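You operate a simulated robot arm through the tools that you are given. There is no shell and no other tool.

You are at the controls of a simulated robot arm. One attempt, no reset.

JOB
Press the green card's blank square to the card's length, and prove it on the blue gauge.
Fine: the block of that length goes in the brass socket; lever up, slide out; leave the blank in the gauge, arm up.

It is judged by the outcome, as a careful person would: the job done as asked, and still so three seconds after it is handed in. It fails if anything else is knocked over, pushed out of place, dropped, spilled or broken.

ROBOT AND FRAMES
A 7-joint arm with a two-finger parallel gripper, fixed in place. Base frame: the origin is on the floor under the middle of its stand, x ahead of it, y to its left, z up; the work surface is at about z = 0.84. Units: m, degrees, N and s.
It reaches about 1.247 m from its shoulder. Its first joint turns from -132.0 to 132.0 degrees. Payload 3.91 kg.
Tool frame: the origin (TCP) lies between the finger pads and is the grasp point; the fingertips stand 0.03 m ahead of it; z points along the fingers, y is the line along which they close. The gripper opens to 0.11 m. The fingers are 0.02 m wide and 0.01 m thick; the gripper's body (0.048 by 0.112 m) begins 0.055 m behind the TCP.
Orientation is that of the tool frame in the base frame, as [roll, pitch, yaw] about the fixed x, y, z axes, in that order (R = Rz(yaw) Ry(pitch) Rx(roll)). With the fingers straight down and closing along the base's y, the tool's x points along the base's -x, its y along +y and its z along -z.

CONTROLS
- The arm moves only by the tool apply_moves. Its argument "targets" is a list of rows, each an object of numbers (a shift or turn left out is 0, a gripper value left out holds the last): "x", "y", "z": the shift along the tool's x, y, z in units of 400 mm (1.0 is 400 mm); "ax", "ay", "az": the turn, a rotation vector about the tool's x, y, z in units of 60 degrees (1.0 is 60 degrees). In form: [{"x": .., "y": .., "z": .., "ax": .., "ay": .., "az": ..}, ...]. A call has 1 to 20 rows; each row is the pose to reach, as a shift and turn from the pose commanded when the call began, along the tool's axes at that moment. "hand" is the opening, from 0 (shut) to 1 (fully open), set as the call begins (left out, the last holds). A call with a number of a shift or a turn outside -1 to 1 is refused whole. Each row takes 0.2 s and may step no farther than 0.05 m and 8.6 degrees from the row before; otherwise, or with a gripper value out of range, the whole call is refused. Where a pose cannot be reached the arm comes as near as it can. A force on the tool above 90 N (or 10 N above the force at the start of the call, whichever is more), or a blocked arm, ends the call early, and 0.2 s more pass. Each finger travels about 0.108 m/s and halts on what it meets, pressing with about 32 N; the grip force reading is that of the motor and also rises with nothing between the fingers. The clock runs only during rows and for 0.2 s after the last one: add rows that repeat a pose to give the fingers time. It gives the time, the measured TCP pose, the force on the tool (base axes), the opening and the grip force at its end, in the units of the frame above (readings bear some noise), with the torque about the TCP (base axes, N m) and any sound that the robot's microphone picked up.
- Cameras (640 x 400 px; columns grow to the right, rows downward): "scene" is fixed at [0.2274, 0.6512, 1.4465]; the picture's right is [-0.08, -1.00, 0.00], its down [-0.79, 0.06, -0.61] and it looks along [0.61, -0.05, -0.79] (base axes); focal length 214 px, centre (320, 200). "wrist" rides on the gripper at [0.072, 0.017, -0.103] in the tool frame; the picture's right is [-0.23, 0.97, 0.00], its down [-0.76, -0.18, -0.62] and it looks along [-0.61, -0.14, 0.78] (tool axes); focal length 222 px, centre (320, 200). There is no depth. A picture from a camera that has moved, and an enlarged one, comes with that camera's place and axes in the base frame and with its lens. The place of the scene camera against the robot may be out by one fixed shift of up to 0.012 m in any direction.
- snapshot(camera): a new picture of that camera. It takes no simulated time.
- inspect(camera, box): a new picture of the part [left, top, right, bottom] of that camera's present view, enlarged. It takes no simulated time.
- hand_in(): hands the job in; it is judged then, once.

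Nothing tells you positions but the pictures and the camera data. Unless the task says otherwise, let go and move clear before handing in.

The tools are called after ">>>" as name(argument=value, ...) on one line, values as JSON. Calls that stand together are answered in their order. apply_moves: Moves the arm, as the interface text tells. Its arguments: {"type":"object","properties":{"targets":{"type":"array","items":{"type":"object","properties":{"x":{"type":"number"},"y":{"type":"number"},"z":{"type":"number"},"ax":{"type":"number"},"ay":{"type":"number"},"az":{"type":"number"}}}},"hand":{"type":"number"}},"required":["targets"]} The other tools are called the same way: snapshot (camera) takes a picture; inspect (camera, box) takes an enlarged picture of a part of a camera's view; hand_in () hands the job in.

At the start:

```text
time: 0.0
tool_pos: [0.5422, 0.1789, 1.6258]
tcp_rot: [-179.9, 0.0, 179.9]
ft_force: [0.1, 0.3, -0.4]
ft_torque: [0.01, 0.0, -0.03]
gripper_width: 0.11
grip_force: 0.1
```

scene: 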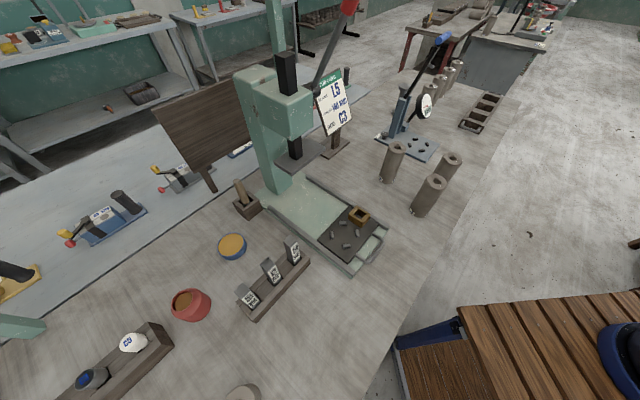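
wrist: 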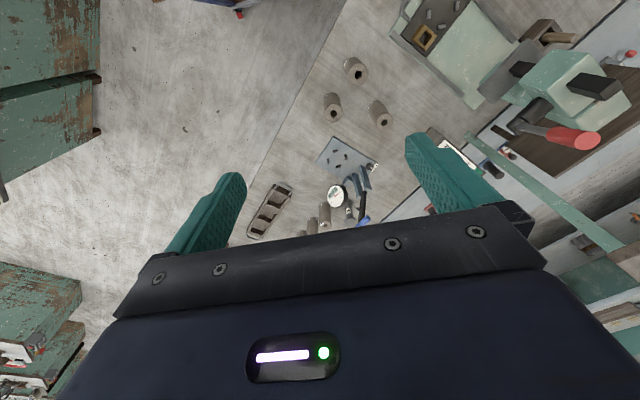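

I see a green arbor press with a green card, several gauge blocks, blanks and a blue gauge at the right. I'll look closer at each before moving.

>>> inspect(camera="scene", box=[290, 60, 370, 140])

>>> inspect(camera="scene", box=[230, 150, 400, 270])

>>> inspect(camera="scene", box=[360, 30, 520, 230])

>>> inspect(camera="scene", box=[210, 220, 330, 340])

>>> inspect(camera="scene", box=[0, 150, 220, 400])

```text
5.00 times, centred on (330, 100) of scene
camera zoom: at [0.2274, 0.6512, 1.4465], right [-0.08, -1.0, 0.0], down [-0.79, 0.06, -0.61], along [0.61, -0.05, -0.79], focal length 1072 px, centre (270, 700)
```

zoom: 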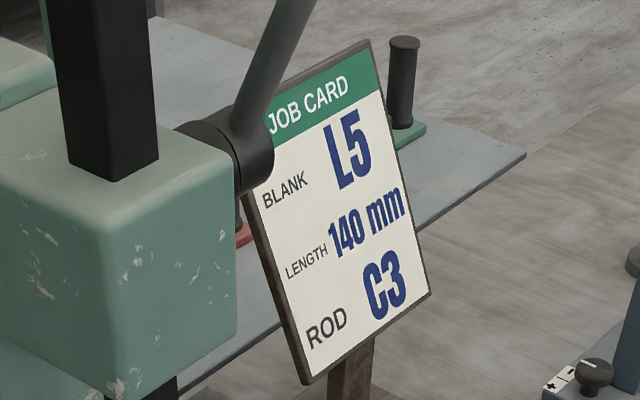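

```text
3.33 times, centred on (315, 210) of scene
camera zoom: at [0.2274, 0.6512, 1.4465], right [-0.08, -1.0, 0.0], down [-0.79, 0.06, -0.61], along [0.61, -0.05, -0.79], focal length 715 px, centre (337, 167)
```

zoom: 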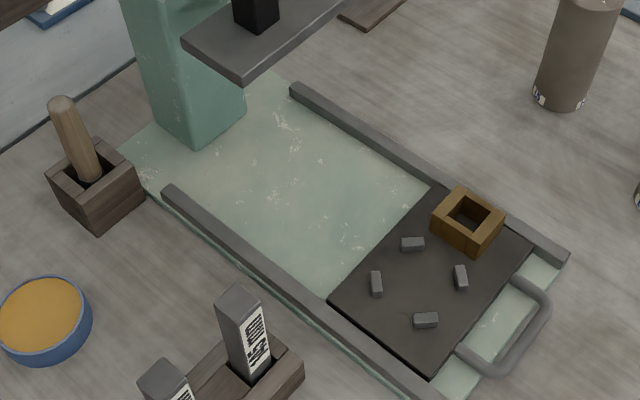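

```text
2.00 times, centred on (440, 130) of scene
camera zoom: at [0.2274, 0.6512, 1.4465], right [-0.08, -1.0, 0.0], down [-0.79, 0.06, -0.61], along [0.61, -0.05, -0.79], focal length 429 px, centre (80, 340)
```

zoom: 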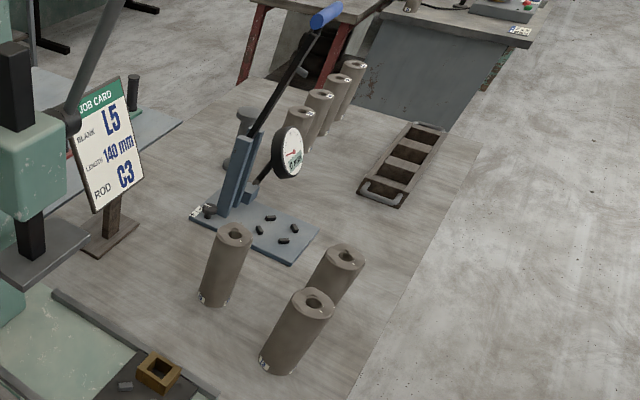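

```text
3.33 times, centred on (270, 280) of scene
camera zoom: at [0.2274, 0.6512, 1.4465], right [-0.08, -1.0, 0.0], down [-0.79, 0.06, -0.61], along [0.61, -0.05, -0.79], focal length 715 px, centre (487, -67)
```

zoom: 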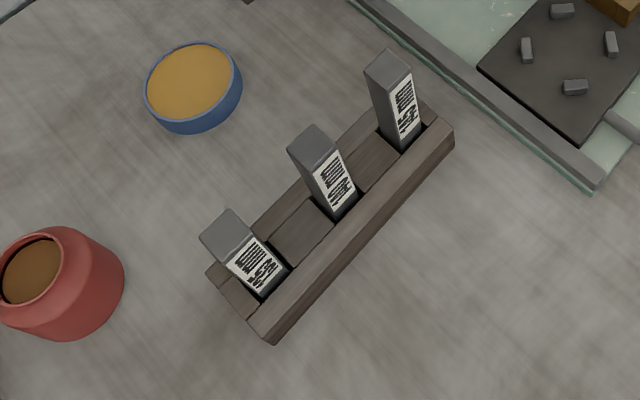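

```text
1.60 times, centred on (110, 275) of scene
camera zoom: at [0.2274, 0.6512, 1.4465], right [-0.08, -1.0, 0.0], down [-0.79, 0.06, -0.61], along [0.61, -0.05, -0.79], focal length 343 px, centre (656, 80)
```

zoom: 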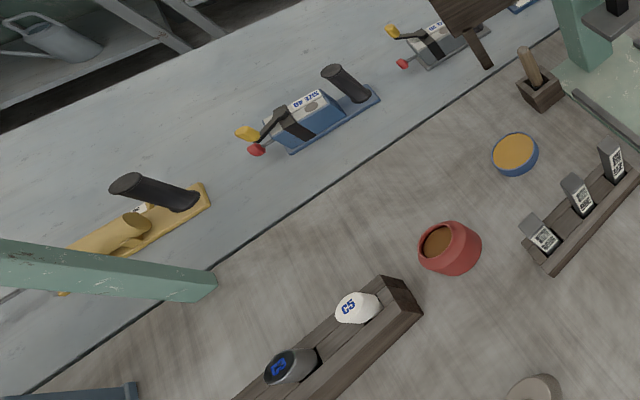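

The card reads: blank L5, length 140 mm, rod C3. I'll zoom in on labels of blanks, blocks, rods, and the gauge.

>>> inspect(camera="scene", box=[370, 130, 470, 220])

>>> inspect(camera="scene", box=[230, 235, 320, 325])

>>> inspect(camera="scene", box=[370, 30, 470, 160])

>>> inspect(camera="scene", box=[60, 310, 260, 400])

>>> inspect(camera="scene", box=[140, 0, 370, 200])

>>> inspect(camera="wrist", box=[240, 40, 420, 240])

>>> inspect(camera="wrist", box=[380, 0, 640, 200])

```text
4.44 times, centred on (420, 175) of scene
camera zoom: at [0.2274, 0.6512, 1.4465], right [-0.08, -1.0, 0.0], down [-0.79, 0.06, -0.61], along [0.61, -0.05, -0.79], focal length 953 px, centre (-124, 311)
```

zoom: 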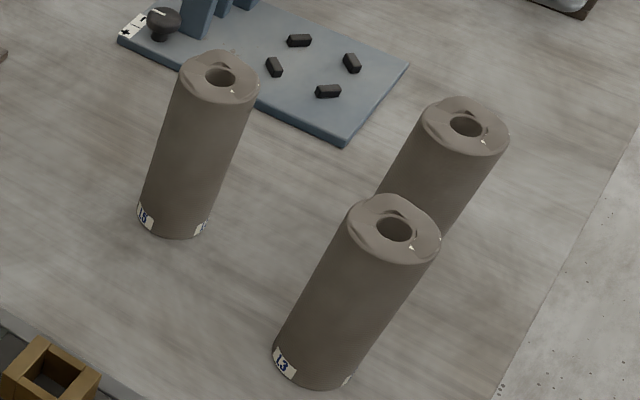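

```text
4.44 times, centred on (275, 280) of scene
camera zoom: at [0.2274, 0.6512, 1.4465], right [-0.08, -1.0, 0.0], down [-0.79, 0.06, -0.61], along [0.61, -0.05, -0.79], focal length 953 px, centre (520, -156)
```

zoom: 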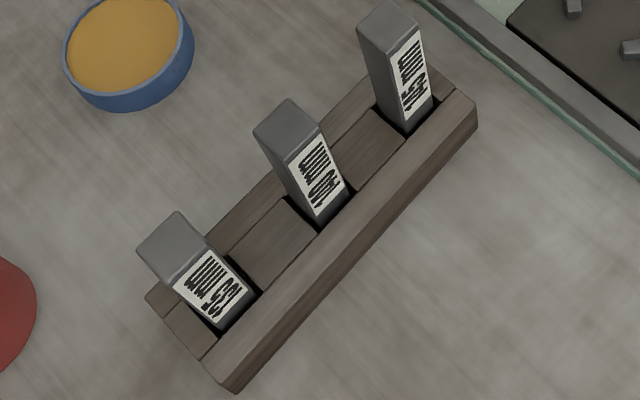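

```text
3.08 times, centred on (420, 95) of scene
camera zoom: at [0.2274, 0.6512, 1.4465], right [-0.08, -1.0, 0.0], down [-0.79, 0.06, -0.61], along [0.61, -0.05, -0.79], focal length 660 px, centre (12, 523)
```

zoom: 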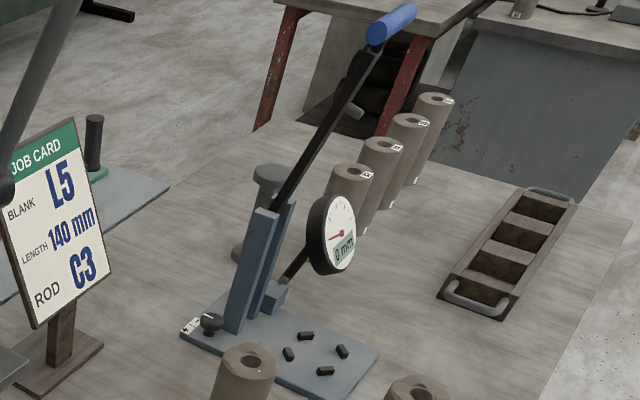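

```text
3.20 times, centred on (160, 355) of scene
camera zoom: at [0.2274, 0.6512, 1.4465], right [-0.08, -1.0, 0.0], down [-0.79, 0.06, -0.61], along [0.61, -0.05, -0.79], focal length 686 px, centre (832, -296)
```

zoom: 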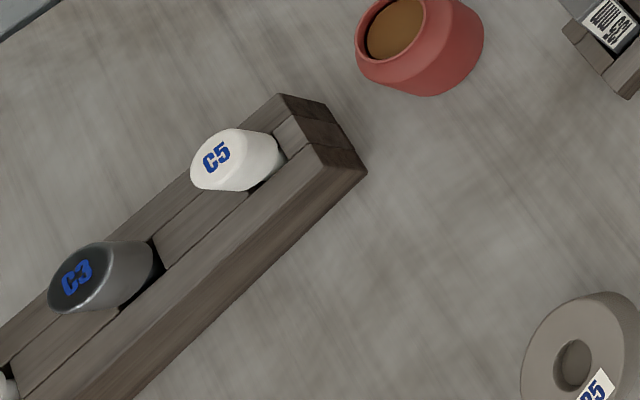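

```text
2.00 times, centred on (255, 100) of scene
camera zoom: at [0.2274, 0.6512, 1.4465], right [-0.08, -1.0, 0.0], down [-0.79, 0.06, -0.61], along [0.61, -0.05, -0.79], focal length 429 px, centre (450, 400)
```

zoom: 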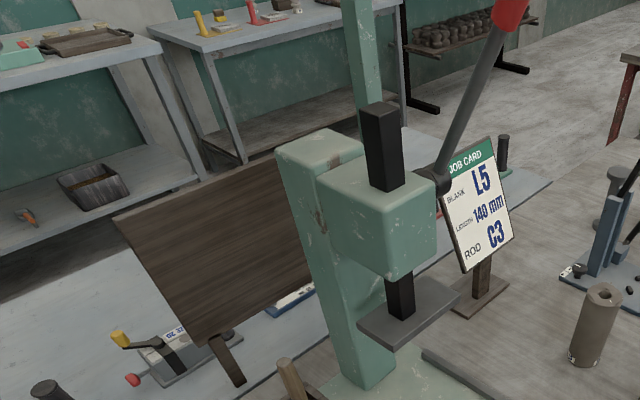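

```text
2.00 times, centred on (330, 140) of wrist
camera zoom: at [0.4706, 0.1957, 1.7289], right [0.23, 0.97, 0.0], down [0.76, -0.18, 0.62], along [0.61, -0.14, -0.78], focal length 444 px, centre (300, 320)
```

zoom: 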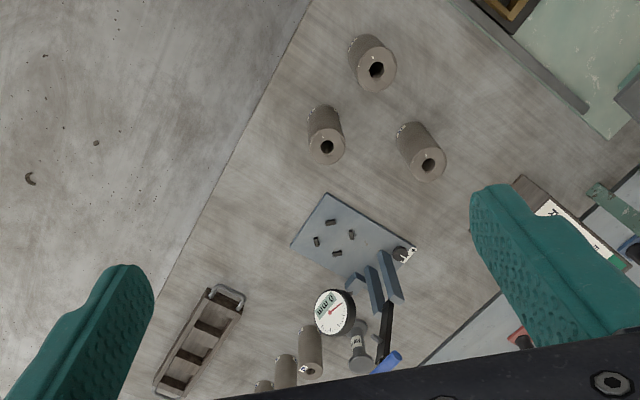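

```text
2.00 times, centred on (510, 100) of wrist
camera zoom: at [0.4706, 0.1957, 1.7289], right [0.23, 0.97, 0.0], down [0.76, -0.18, 0.62], along [0.61, -0.14, -0.78], focal length 444 px, centre (-60, 400)
```

zoom: 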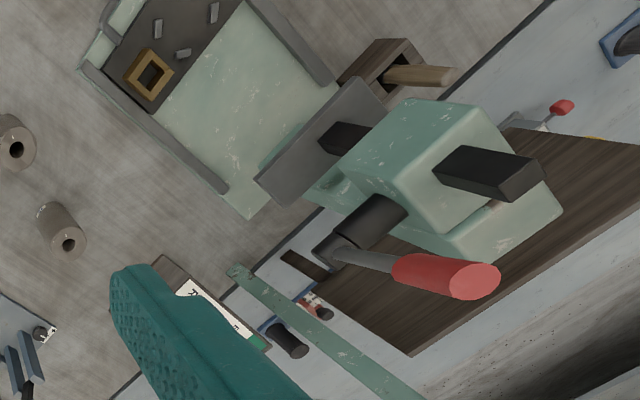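

The card needs L5, 140 mm, rod C3. I'll move the wrist camera over the press side for a second viewpoint, staying high.

>>> apply_moves(targets=[{"x": 0.1, "y": 0.07}, {"x": 0.2, "y": 0.14}, {"x": 0.3, "y": 0.22}, {"x": 0.35, "y": 0.32}, {"x": 0.35, "y": 0.44}, {"x": 0.35, "y": 0.56}, {"x": 0.35, "y": 0.68}, {"x": 0.35, "y": 0.8}])

>>> snapshot(camera="wrist")

>>> snapshot(camera="scene")

```text
refused: row 3 steps farther than a row can; nothing moved
```

```text
taken
camera wrist: at [0.4706, 0.1957, 1.7289], right [0.23, 0.97, 0.0], down [0.76, -0.18, 0.62], along [0.61, -0.14, -0.78], focal length 222 px, centre (320, 200)
```

wrist: 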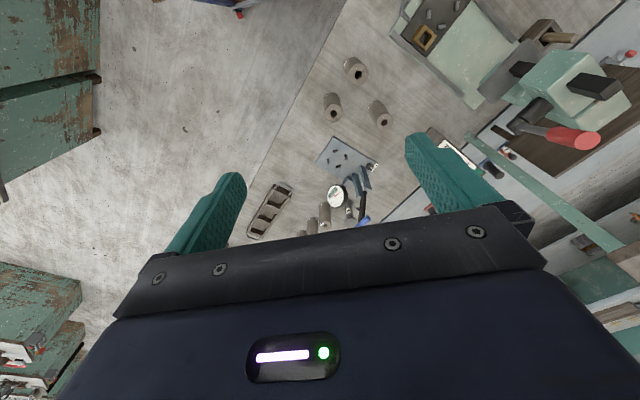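

```text
taken
```

scene: 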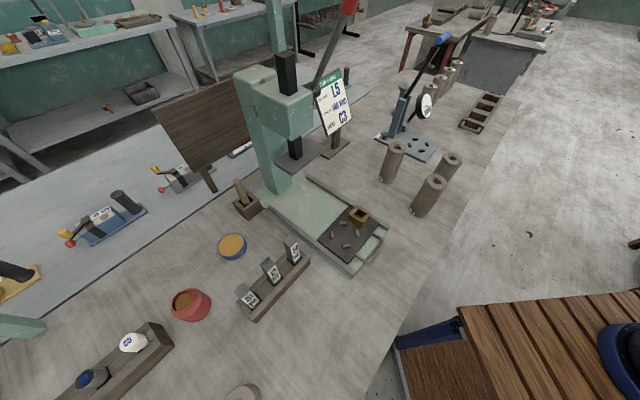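

The step was a touch too long; I'll repeat the same survey move with smaller steps.

>>> apply_moves(targets=[{"x": 0.08, "y": 0.08}, {"x": 0.16, "y": 0.16}, {"x": 0.24, "y": 0.24}, {"x": 0.32, "y": 0.32}, {"x": 0.34, "y": 0.44}, {"x": 0.35, "y": 0.56}, {"x": 0.35, "y": 0.68}, {"x": 0.35, "y": 0.8}])

>>> snapshot(camera="wrist")

>>> snapshot(camera="scene")

```text
time: 1.8
tool_pos: [0.4037, 0.4494, 1.6196]
tcp_rot: [179.6, 0.3, 179.7]
ft_force: [2.2, -0.7, -0.3]
ft_torque: [0.11, 0.22, 0.03]
gripper_width: 0.1102
grip_force: 0.1
out of reach, approached as far as the arm can: row 7, 8
```

```text
taken
camera wrist: at [0.3313, 0.4646, 1.7233], right [0.23, 0.97, 0.01], down [0.76, -0.18, 0.62], along [0.61, -0.14, -0.78], focal length 222 px, centre (320, 200)
```

wrist: 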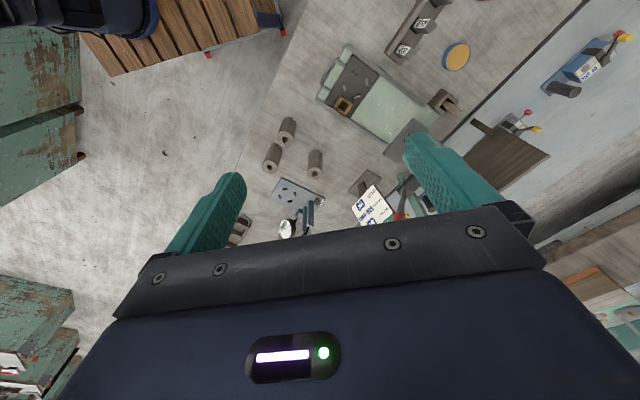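

```text
taken
```

scene: 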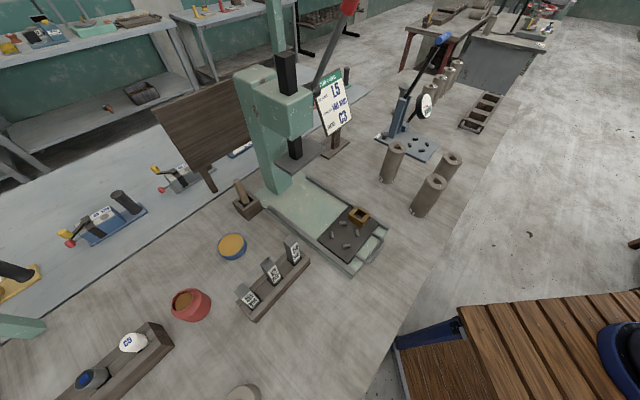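

The wrist can see the whole bench from here; the bench runs at about 45°. I'll lower and turn the wrist camera to look at the rods, blocks and press from the left.

>>> apply_moves(targets=[{"x": 0.0417, "z": 0.0917, "az": -0.125}, {"x": 0.0833, "z": 0.1833, "az": -0.25}, {"x": 0.125, "z": 0.275, "az": -0.375}, {"x": 0.1667, "z": 0.3667, "az": -0.5}, {"x": 0.2083, "z": 0.4583, "az": -0.625}, {"x": 0.25, "z": 0.55, "az": -0.75}])

>>> snapshot(camera="wrist")

>>> snapshot(camera="scene")

```text
time: 3.2
tool_pos: [0.3012, 0.4481, 1.3981]
tcp_rot: [180.0, 0.0, -134.9]
ft_force: [0.1, 0.9, 0.0]
ft_torque: [-0.02, 0.01, 0.01]
gripper_width: 0.1102
grip_force: 0.0
```

```text
taken
camera wrist: at [0.2395, 0.4078, 1.5023], right [-0.53, 0.85, 0.0], down [0.66, 0.41, 0.62], along [0.53, 0.33, -0.78], focal length 222 px, centre (320, 200)
```

wrist: 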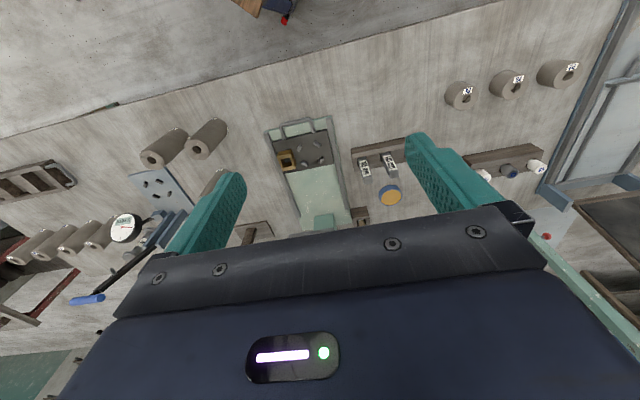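

```text
taken
```

scene: 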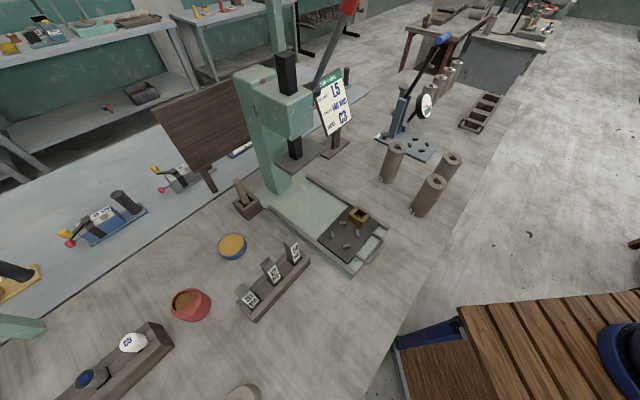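

Now I can see the whole bench, aligned at 45°. I'll zoom in on each cluster.

>>> inspect(camera="wrist", box=[340, 120, 440, 220])

>>> inspect(camera="wrist", box=[430, 40, 600, 190])

>>> inspect(camera="wrist", box=[250, 100, 370, 240])

>>> inspect(camera="wrist", box=[100, 100, 240, 240])

>>> inspect(camera="wrist", box=[0, 150, 180, 310])

```text
4.00 times, centred on (390, 170) of wrist
camera zoom: at [0.2395, 0.4078, 1.5023], right [-0.53, 0.85, 0.0], down [0.66, 0.41, 0.62], along [0.53, 0.33, -0.78], focal length 888 px, centre (40, 320)
```

zoom: 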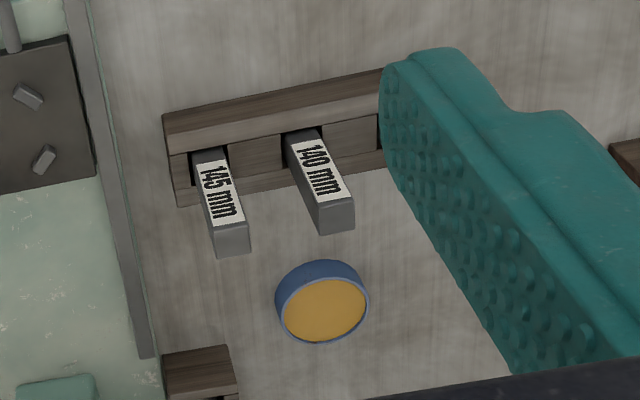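

```text
2.67 times, centred on (515, 115) of wrist
camera zoom: at [0.2395, 0.4078, 1.5023], right [-0.53, 0.85, 0.0], down [0.66, 0.41, 0.62], along [0.53, 0.33, -0.78], focal length 592 px, centre (-200, 427)
```

zoom: 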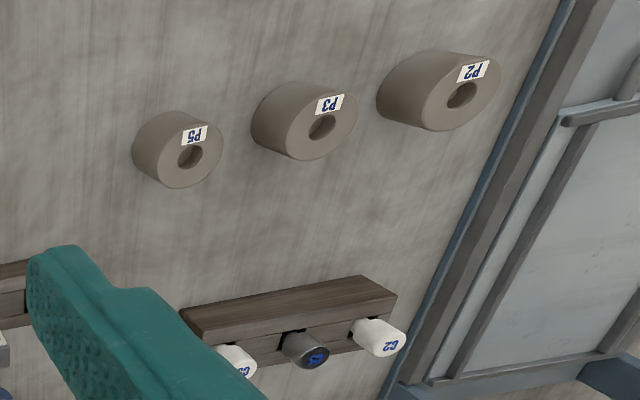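

```text
2.86 times, centred on (310, 170) of wrist
camera zoom: at [0.2395, 0.4078, 1.5023], right [-0.53, 0.85, 0.0], down [0.66, 0.41, 0.62], along [0.53, 0.33, -0.78], focal length 635 px, centre (349, 286)
```

zoom: 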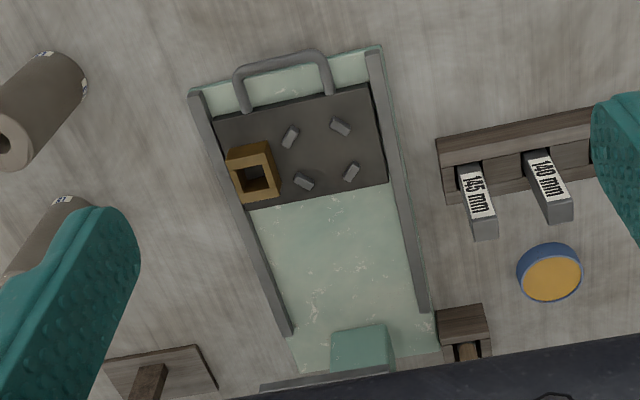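

```text
2.86 times, centred on (170, 170) of wrist
camera zoom: at [0.2395, 0.4078, 1.5023], right [-0.53, 0.85, 0.0], down [0.66, 0.41, 0.62], along [0.53, 0.33, -0.78], focal length 635 px, centre (749, 286)
```

zoom: 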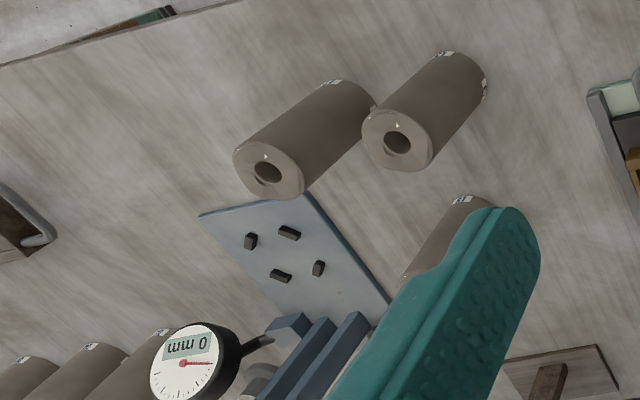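

```text
2.50 times, centred on (90, 230) of wrist
camera zoom: at [0.2395, 0.4078, 1.5023], right [-0.53, 0.85, 0.0], down [0.66, 0.41, 0.62], along [0.53, 0.33, -0.78], focal length 555 px, centre (895, 125)
```

zoom: 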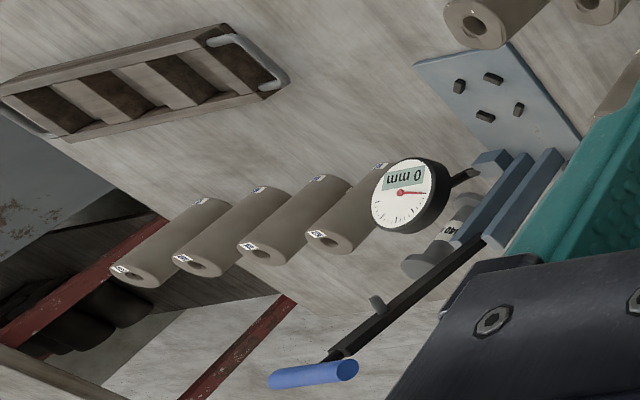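

Blocks read 145 and 140 (third hidden by the finger). I'll move over to view the rods and the third block closely.

>>> apply_moves(targets=[{"x": -0.0331, "y": 0.0774, "z": 0.0469, "az": -0.0938}, {"x": -0.0663, "y": 0.1548, "z": 0.0938, "az": -0.1875}, {"x": -0.0994, "y": 0.2321, "z": 0.1406, "az": -0.2812}, {"x": -0.1325, "y": 0.3095, "z": 0.1875, "az": -0.375}, {"x": -0.1656, "y": 0.3869, "z": 0.2344, "az": -0.4688}, {"x": -0.1988, "y": 0.4643, "z": 0.2812, "az": -0.5625}, {"x": -0.2319, "y": 0.5416, "z": 0.3281, "az": -0.6562}, {"x": -0.265, "y": 0.619, "z": 0.375, "az": -0.75}])

>>> snapshot(camera="wrist")

>>> snapshot(camera="scene")

```text
time: 5.0
tool_pos: [0.1995, 0.6975, 1.2484]
tcp_rot: [180.0, 0.1, -90.0]
ft_force: [0.4, -0.8, 0.5]
ft_torque: [0.02, 0.03, -0.02]
gripper_width: 0.1098
grip_force: 0.2
```

```text
taken
camera wrist: at [0.1833, 0.6246, 1.3526], right [-0.97, 0.23, 0.0], down [0.18, 0.76, 0.62], along [0.14, 0.61, -0.78], focal length 222 px, centre (320, 200)
```

wrist: 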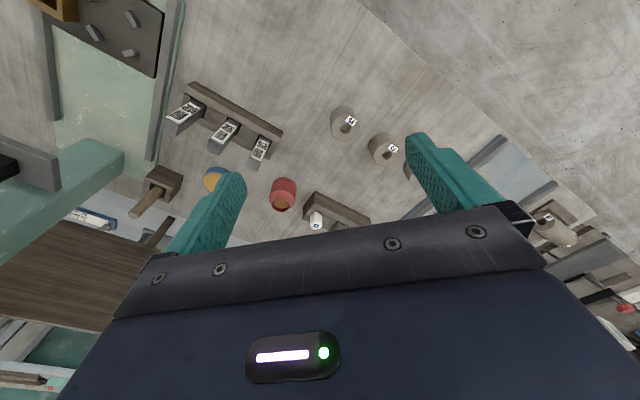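

```text
taken
```

scene: 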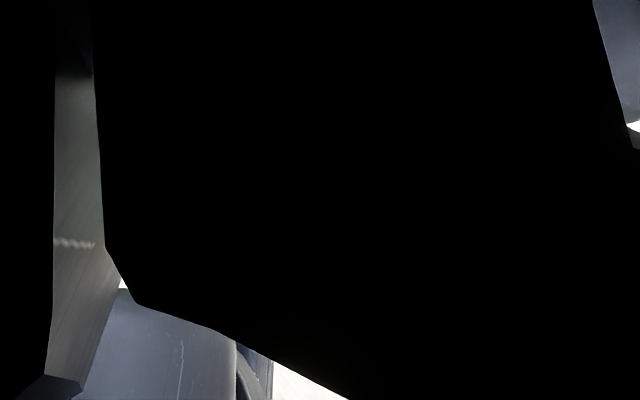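

The arm hides the scene camera here, but the wrist sees the racks. Zooming in.

>>> inspect(camera="wrist", box=[150, 70, 310, 190])

>>> inspect(camera="wrist", box=[250, 150, 410, 250])

>>> inspect(camera="wrist", box=[320, 90, 600, 260])

>>> inspect(camera="wrist", box=[0, 130, 240, 330])

```text
3.33 times, centred on (230, 130) of wrist
camera zoom: at [0.1833, 0.6246, 1.3526], right [-0.97, 0.23, 0.0], down [0.18, 0.76, 0.62], along [0.14, 0.61, -0.78], focal length 740 px, centre (620, 433)
```

zoom: 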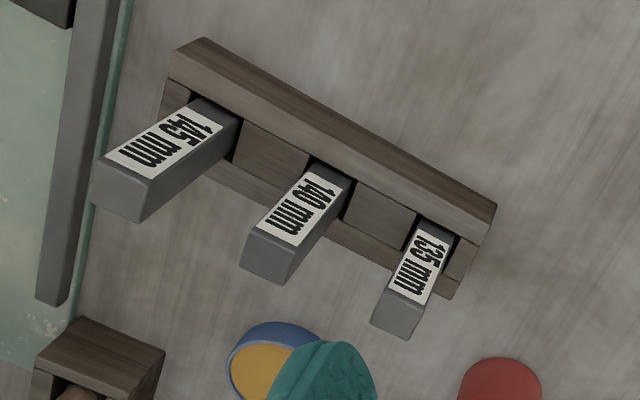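

```text
4.00 times, centred on (330, 200) of wrist
camera zoom: at [0.1833, 0.6246, 1.3526], right [-0.97, 0.23, 0.0], down [0.18, 0.76, 0.62], along [0.14, 0.61, -0.78], focal length 888 px, centre (280, 200)
```

zoom: 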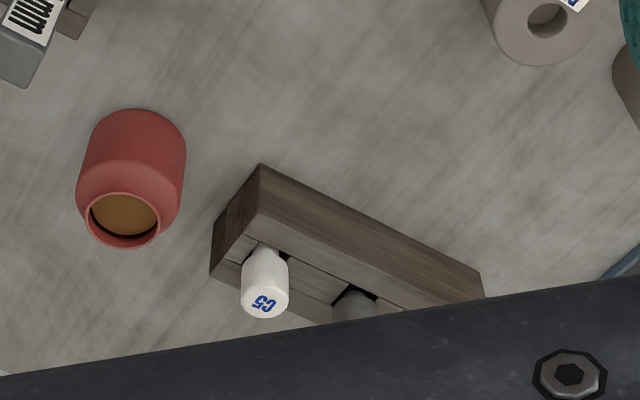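

```text
2.29 times, centred on (460, 175) of wrist
camera zoom: at [0.1833, 0.6246, 1.3526], right [-0.97, 0.23, 0.0], down [0.18, 0.76, 0.62], along [0.14, 0.61, -0.78], focal length 508 px, centre (0, 257)
```

zoom: 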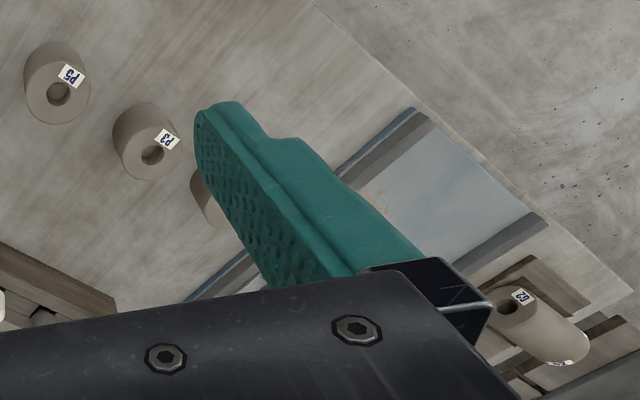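

```text
2.00 times, centred on (120, 230) of wrist
camera zoom: at [0.1833, 0.6246, 1.3526], right [-0.97, 0.23, 0.0], down [0.18, 0.76, 0.62], along [0.14, 0.61, -0.78], focal length 444 px, centre (720, 140)
```

zoom: 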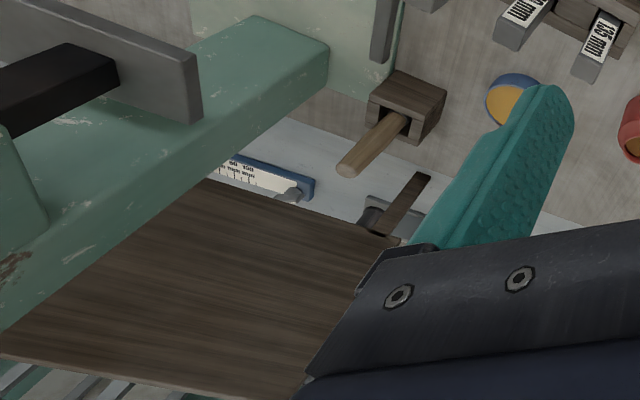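

I see 145, 140 and 135 mm blocks. I'll go lower and tilt the camera to see the rods' shape side-on.

>>> apply_moves(targets=[{"x": -0.05, "z": 0.074, "ay": -0.1}, {"x": -0.1, "z": 0.148, "ay": -0.2}, {"x": -0.15, "z": 0.222, "ay": -0.3}, {"x": -0.2, "z": 0.296, "ay": -0.4}, {"x": -0.25, "z": 0.37, "ay": -0.5}])

>>> snapshot(camera="wrist")

```text
time: 6.2
tool_pos: [0.1999, 0.7972, 1.1005]
tcp_rot: [180.0, 30.1, -90.0]
ft_force: [0.4, 0.1, 0.3]
ft_torque: [0.01, 0.0, -0.05]
gripper_width: 0.1099
grip_force: 0.1
```

```text
taken
camera wrist: at [0.1846, 0.6825, 1.1548], right [-0.97, 0.2, 0.11], down [0.18, 0.35, 0.92], along [0.14, 0.92, -0.37], focal length 222 px, centre (320, 200)
```

wrist: 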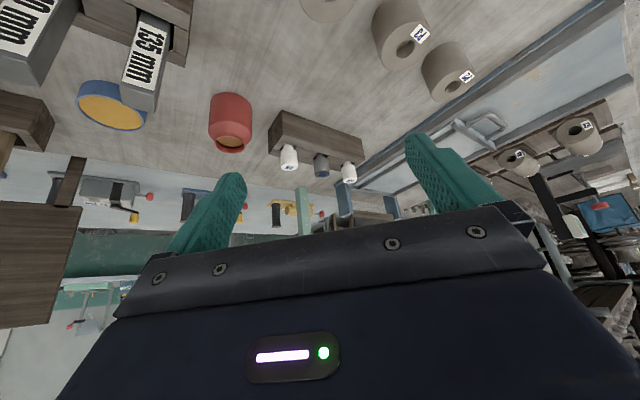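

>>> inspect(camera="wrist", box=[200, 80, 380, 200])

>>> inspect(camera="wrist", box=[0, 90, 210, 300])

>>> inspect(camera="wrist", box=[340, 0, 640, 200])

```text
3.33 times, centred on (290, 140) of wrist
camera zoom: at [0.1846, 0.6825, 1.1548], right [-0.97, 0.2, 0.11], down [0.18, 0.35, 0.92], along [0.14, 0.92, -0.37], focal length 740 px, centre (420, 400)
```

zoom: 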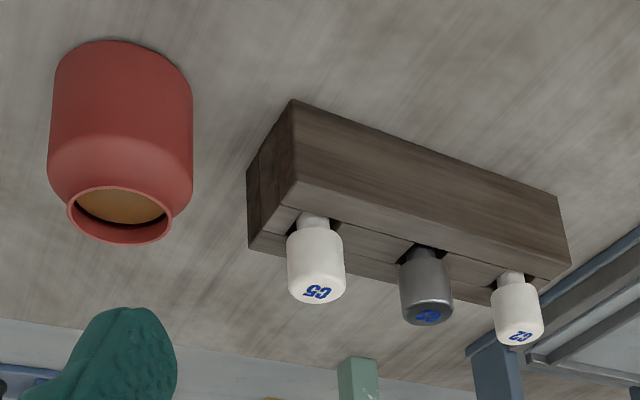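

```text
1.90 times, centred on (105, 195) of wrist
camera zoom: at [0.1846, 0.6825, 1.1548], right [-0.97, 0.2, 0.11], down [0.18, 0.35, 0.92], along [0.14, 0.92, -0.37], focal length 423 px, centre (730, 210)
```

zoom: 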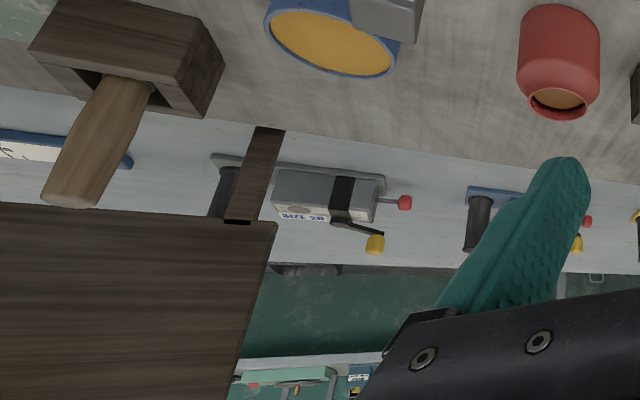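

```text
2.00 times, centred on (490, 100) of wrist
camera zoom: at [0.1846, 0.6825, 1.1548], right [-0.97, 0.2, 0.11], down [0.18, 0.35, 0.92], along [0.14, 0.92, -0.37], focal length 444 px, centre (-20, 400)
```

zoom: 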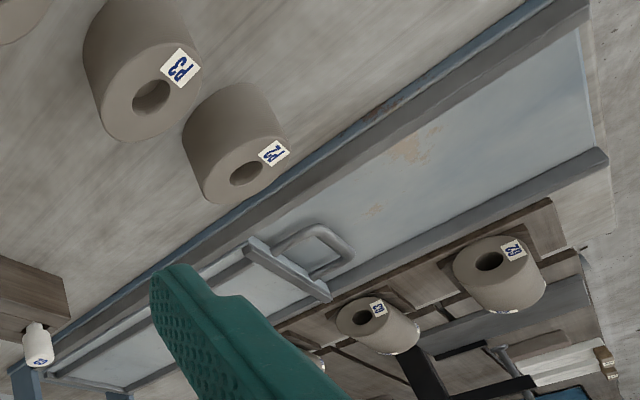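

Rods have a thin shaft with a thicker head. I now want a close look at L5's top, the gauge and the press plate, so I'll retrace up and swing right.

>>> apply_moves(targets=[{"x": -0.016, "z": -0.111, "ay": 0.0833}, {"x": -0.032, "z": -0.222, "ay": 0.1667}, {"x": -0.048, "z": -0.333, "ay": 0.25}, {"x": -0.064, "z": -0.444, "ay": 0.3333}, {"x": -0.08, "z": -0.555, "ay": 0.4167}, {"x": -0.096, "z": -0.666, "ay": 0.5}])

>>> apply_moves(targets=[{"x": 0.1094, "y": -0.0469, "az": 0.0938}, {"x": 0.2188, "y": -0.0938, "az": 0.1875}, {"x": 0.3281, "y": -0.1406, "az": 0.2812}, {"x": 0.4375, "y": -0.1875, "az": 0.375}, {"x": 0.5469, "y": -0.2344, "az": 0.4688}, {"x": 0.6562, "y": -0.2812, "az": 0.5625}, {"x": 0.7656, "y": -0.3281, "az": 0.6562}, {"x": 0.875, "y": -0.375, "az": 0.75}])

>>> apply_moves(targets=[{"x": 0.0383, "y": -0.0795, "z": 0.0417, "az": 0.125}, {"x": 0.0767, "y": -0.159, "z": 0.0833, "az": 0.25}, {"x": 0.115, "y": -0.2385, "z": 0.125, "az": 0.375}, {"x": 0.1533, "y": -0.318, "z": 0.1667, "az": 0.5}, {"x": 0.1917, "y": -0.3975, "z": 0.2083, "az": 0.625}, {"x": 0.23, "y": -0.477, "z": 0.25, "az": 0.75}])

>>> snapshot(camera="wrist")

```text
time: 7.6
tool_pos: [0.202, 0.6962, 1.351]
tcp_rot: [180.0, -0.1, -90.0]
ft_force: [-0.5, -0.1, -0.6]
ft_torque: [-0.03, 0.0, 0.01]
gripper_width: 0.1102
grip_force: 0.0
```

```text
time: 9.4
tool_pos: [0.3507, 0.3498, 1.3503]
tcp_rot: [-179.9, 0.0, -135.0]
ft_force: [-0.1, 0.8, 0.1]
ft_torque: [-0.02, 0.02, 0.03]
gripper_width: 0.1101
grip_force: 0.0
```

```text
time: 10.8
tool_pos: [0.4233, 0.1486, 1.2487]
tcp_rot: [180.0, 0.0, 179.9]
ft_force: [-0.3, 0.2, -0.1]
ft_torque: [0.0, -0.01, -0.01]
gripper_width: 0.1101
grip_force: 0.1
```

```text
taken
camera wrist: at [0.3513, 0.1644, 1.3531], right [0.23, 0.97, 0.0], down [0.76, -0.18, 0.62], along [0.61, -0.14, -0.78], focal length 222 px, centre (320, 200)
```

wrist: 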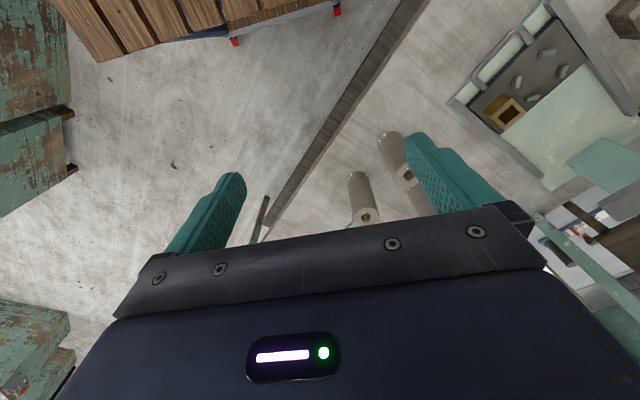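

The fingers hide the blanks here. I'll move over them so they appear in the free part of the wrist view.

>>> apply_moves(targets=[{"x": -0.101, "y": 0.053, "z": 0.009, "az": -0.094}, {"x": -0.202, "y": 0.106, "z": 0.019, "az": -0.188}, {"x": -0.303, "y": 0.159, "z": 0.028, "az": -0.281}, {"x": -0.404, "y": 0.212, "z": 0.037, "az": -0.375}, {"x": -0.505, "y": 0.266, "z": 0.047, "az": -0.469}, {"x": -0.606, "y": 0.319, "z": 0.056, "az": -0.562}, {"x": -0.707, "y": 0.372, "z": 0.066, "az": -0.656}, {"x": -0.8075, "y": 0.425, "z": 0.075, "az": -0.75}])

>>> snapshot(camera="wrist")

>>> snapshot(camera="scene")

```text
time: 12.6
tool_pos: [0.7459, 0.3189, 1.2195]
tcp_rot: [-179.9, 0.1, -134.9]
ft_force: [-0.2, -0.2, 1.5]
ft_torque: [0.0, -0.02, 0.01]
gripper_width: 0.11
grip_force: 0.2
```

```text
taken
camera wrist: at [0.6827, 0.278, 1.3241], right [-0.53, 0.85, 0.0], down [0.66, 0.41, 0.62], along [0.53, 0.33, -0.78], focal length 222 px, centre (320, 200)
```

wrist: 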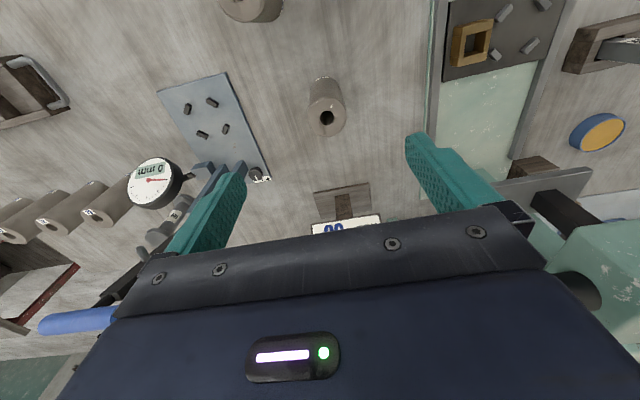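

```text
taken
```

scene: 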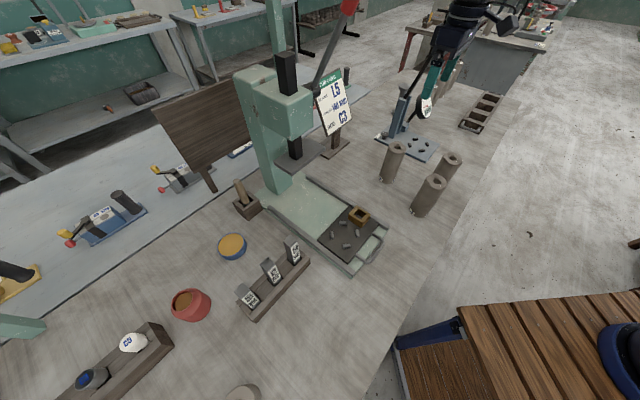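

L5 is right below now, with the gauge to its left. Zooming in.

>>> inspect(camera="wrist", box=[280, 60, 380, 140])

>>> inspect(camera="wrist", box=[120, 60, 290, 240])

>>> inspect(camera="wrist", box=[420, 0, 600, 120])

>>> inspect(camera="wrist", box=[0, 140, 130, 340])

>>> inspect(camera="wrist", box=[480, 100, 640, 320])

```text
5.00 times, centred on (330, 100) of wrist
camera zoom: at [0.6827, 0.278, 1.3241], right [-0.53, 0.85, 0.0], down [0.66, 0.41, 0.62], along [0.53, 0.33, -0.78], focal length 1111 px, centre (270, 700)
```

zoom: 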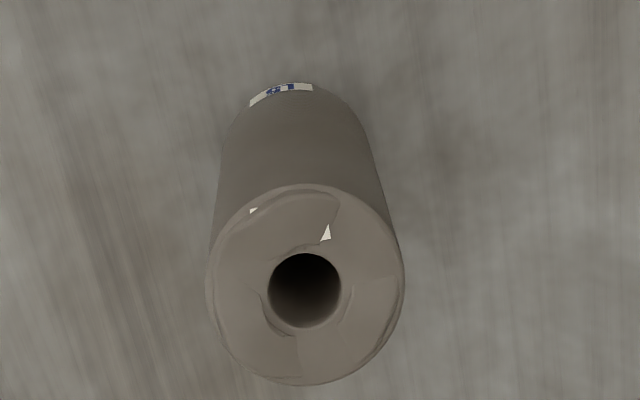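

```text
2.22 times, centred on (205, 150) of wrist
camera zoom: at [0.6827, 0.278, 1.3241], right [-0.53, 0.85, 0.0], down [0.66, 0.41, 0.62], along [0.53, 0.33, -0.78], focal length 494 px, centre (576, 311)
```

zoom: 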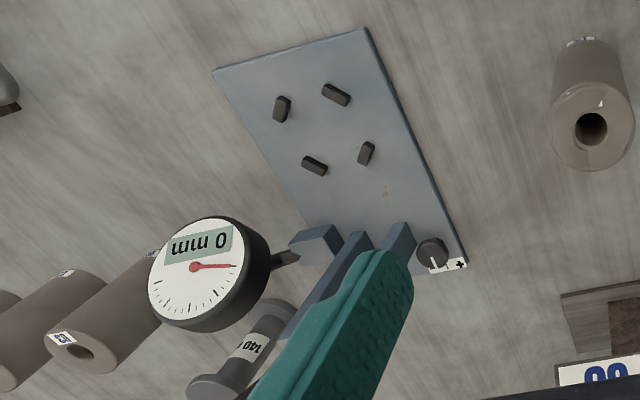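

```text
3.33 times, centred on (510, 60) of wrist
camera zoom: at [0.6827, 0.278, 1.3241], right [-0.53, 0.85, 0.0], down [0.66, 0.41, 0.62], along [0.53, 0.33, -0.78], focal length 740 px, centre (-313, 667)
```

zoom: 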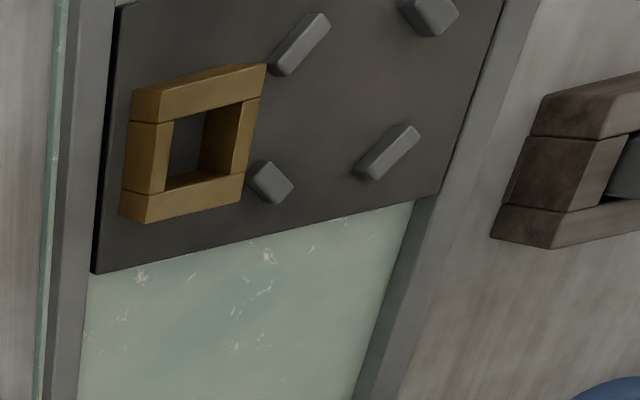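

```text
2.00 times, centred on (65, 240) of wrist
camera zoom: at [0.6827, 0.278, 1.3241], right [-0.53, 0.85, 0.0], down [0.66, 0.41, 0.62], along [0.53, 0.33, -0.78], focal length 444 px, centre (830, 120)
```

zoom: 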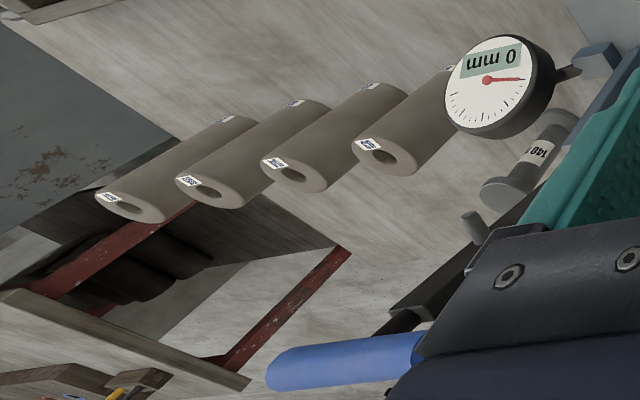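

```text
1.82 times, centred on (560, 210) of wrist
camera zoom: at [0.6827, 0.278, 1.3241], right [-0.53, 0.85, 0.0], down [0.66, 0.41, 0.62], along [0.53, 0.33, -0.78], focal length 404 px, centre (-116, 182)
```

zoom: 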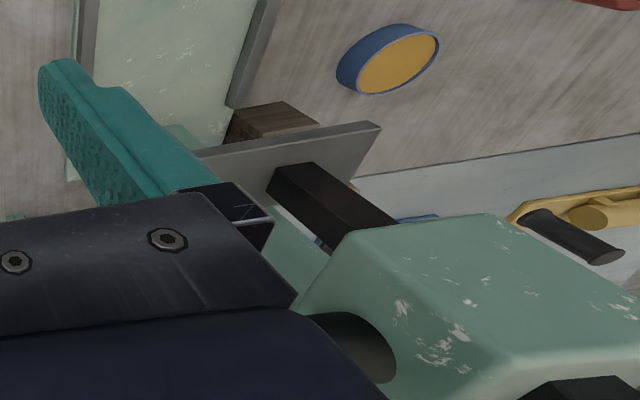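

L5 is confirmed (label "L5"), and there's a 140 master spool and a −/+ knob at the gauge. I'll shift to look at the gauge head-on.

>>> apply_moves(targets=[{"x": 0.0637, "y": -0.0955, "z": -0.0125}, {"x": 0.1273, "y": -0.191, "z": -0.025}, {"x": 0.191, "y": -0.2865, "z": -0.0375}, {"x": 0.2547, "y": -0.382, "z": -0.05}, {"x": 0.3183, "y": -0.4775, "z": -0.0625}, {"x": 0.382, "y": -0.573, "z": -0.075}])

>>> snapshot(camera="wrist")

>>> inspect(camera="wrist", box=[240, 90, 430, 240])

>>> inspect(camera="scene", box=[375, 30, 475, 160])

```text
time: 14.0
tool_pos: [0.7974, 0.0487, 1.2483]
tcp_rot: [180.0, 0.0, -134.9]
ft_force: [-0.3, -0.5, 0.5]
ft_torque: [-0.04, -0.01, 0.03]
gripper_width: 0.1097
grip_force: 0.0
```

```text
taken
camera wrist: at [0.7356, 0.0084, 1.3513], right [-0.53, 0.85, 0.0], down [0.66, 0.41, 0.62], along [0.53, 0.33, -0.78], focal length 222 px, centre (320, 200)
```

wrist: 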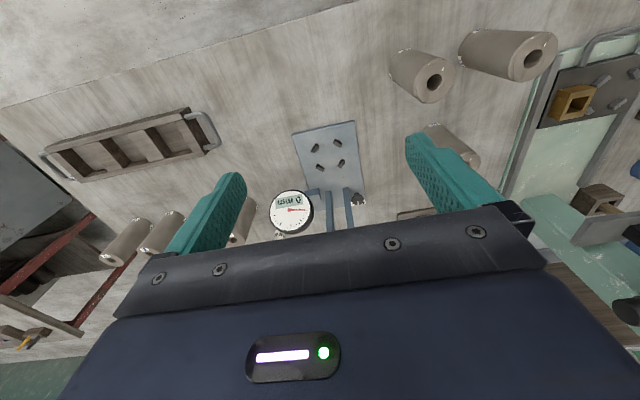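

```text
2.67 times, centred on (335, 165) of wrist
camera zoom: at [0.7356, 0.0084, 1.3513], right [-0.53, 0.85, 0.0], down [0.66, 0.41, 0.62], along [0.53, 0.33, -0.78], focal length 592 px, centre (280, 293)
```

zoom: 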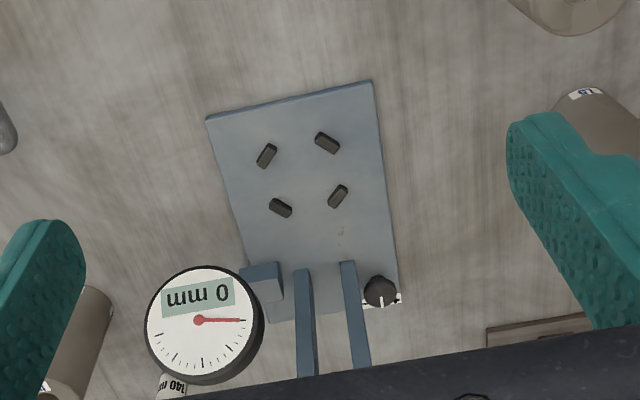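

```text
3.08 times, centred on (425, 95) of scene
camera zoom: at [0.2274, 0.6512, 1.4465], right [-0.08, -1.0, 0.0], down [-0.79, 0.06, -0.61], along [0.61, -0.05, -0.79], focal length 660 px, centre (-3, 523)
```

zoom: 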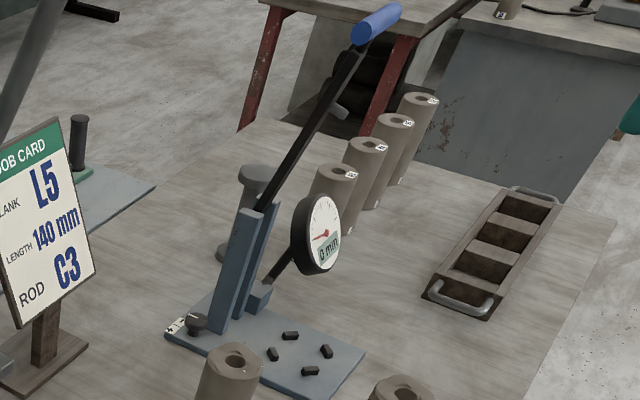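

The bench is exactly at 45° to the robot; gauge pegs are centred at bench p≈0.777 (depth), q≈−0.55. Now a close look at the press slide.

>>> apply_moves(targets=[{"y": 0.1125}, {"y": 0.225}, {"y": 0.3375}, {"y": 0.45}, {"y": 0.5625}, {"y": 0.675}, {"y": 0.7875}, {"y": 0.9}])

>>> apply_moves(targets=[{"x": -0.012, "y": 0.086, "z": 0.05}, {"x": -0.024, "y": 0.172, "z": 0.1}, {"x": -0.036, "y": 0.258, "z": 0.15}, {"x": -0.048, "y": 0.344, "z": 0.2}, {"x": -0.06, "y": 0.43, "z": 0.25}])

>>> snapshot(camera="wrist")

>>> inspect(camera="wrist", box=[220, 20, 420, 200])

```text
time: 15.8
tool_pos: [0.5432, 0.3037, 1.2522]
tcp_rot: [-180.0, 0.0, -135.1]
ft_force: [0.6, 0.2, -0.5]
ft_torque: [0.01, 0.02, -0.01]
gripper_width: 0.1099
grip_force: 0.1
```

```text
time: 17.0
tool_pos: [0.4403, 0.4419, 1.1497]
tcp_rot: [-180.0, 0.0, -135.2]
ft_force: [0.0, 0.4, 0.4]
ft_torque: [0.05, 0.0, -0.01]
gripper_width: 0.1098
grip_force: 0.0
```

```text
taken
camera wrist: at [0.3782, 0.4017, 1.253], right [-0.53, 0.85, 0.0], down [0.66, 0.41, 0.62], along [0.53, 0.33, -0.78], focal length 222 px, centre (320, 200)
```

wrist: 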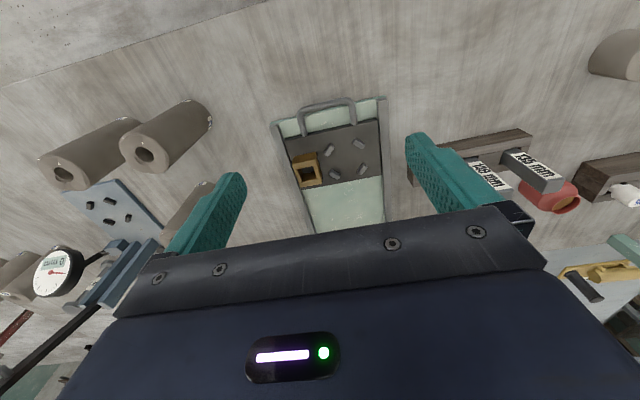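

```text
2.22 times, centred on (320, 110) of wrist
camera zoom: at [0.3782, 0.4017, 1.253], right [-0.53, 0.85, 0.0], down [0.66, 0.41, 0.62], along [0.53, 0.33, -0.78], focal length 494 px, centre (320, 400)
```

zoom: 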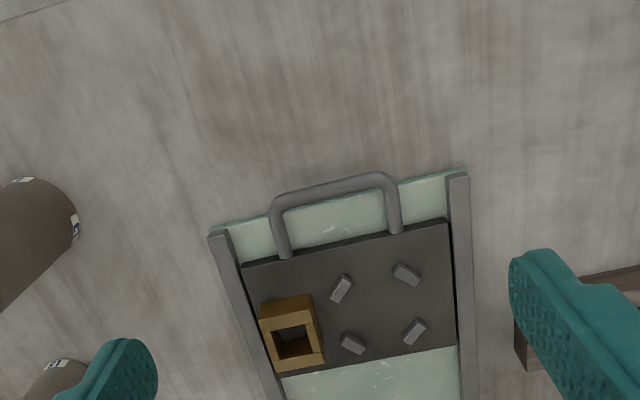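

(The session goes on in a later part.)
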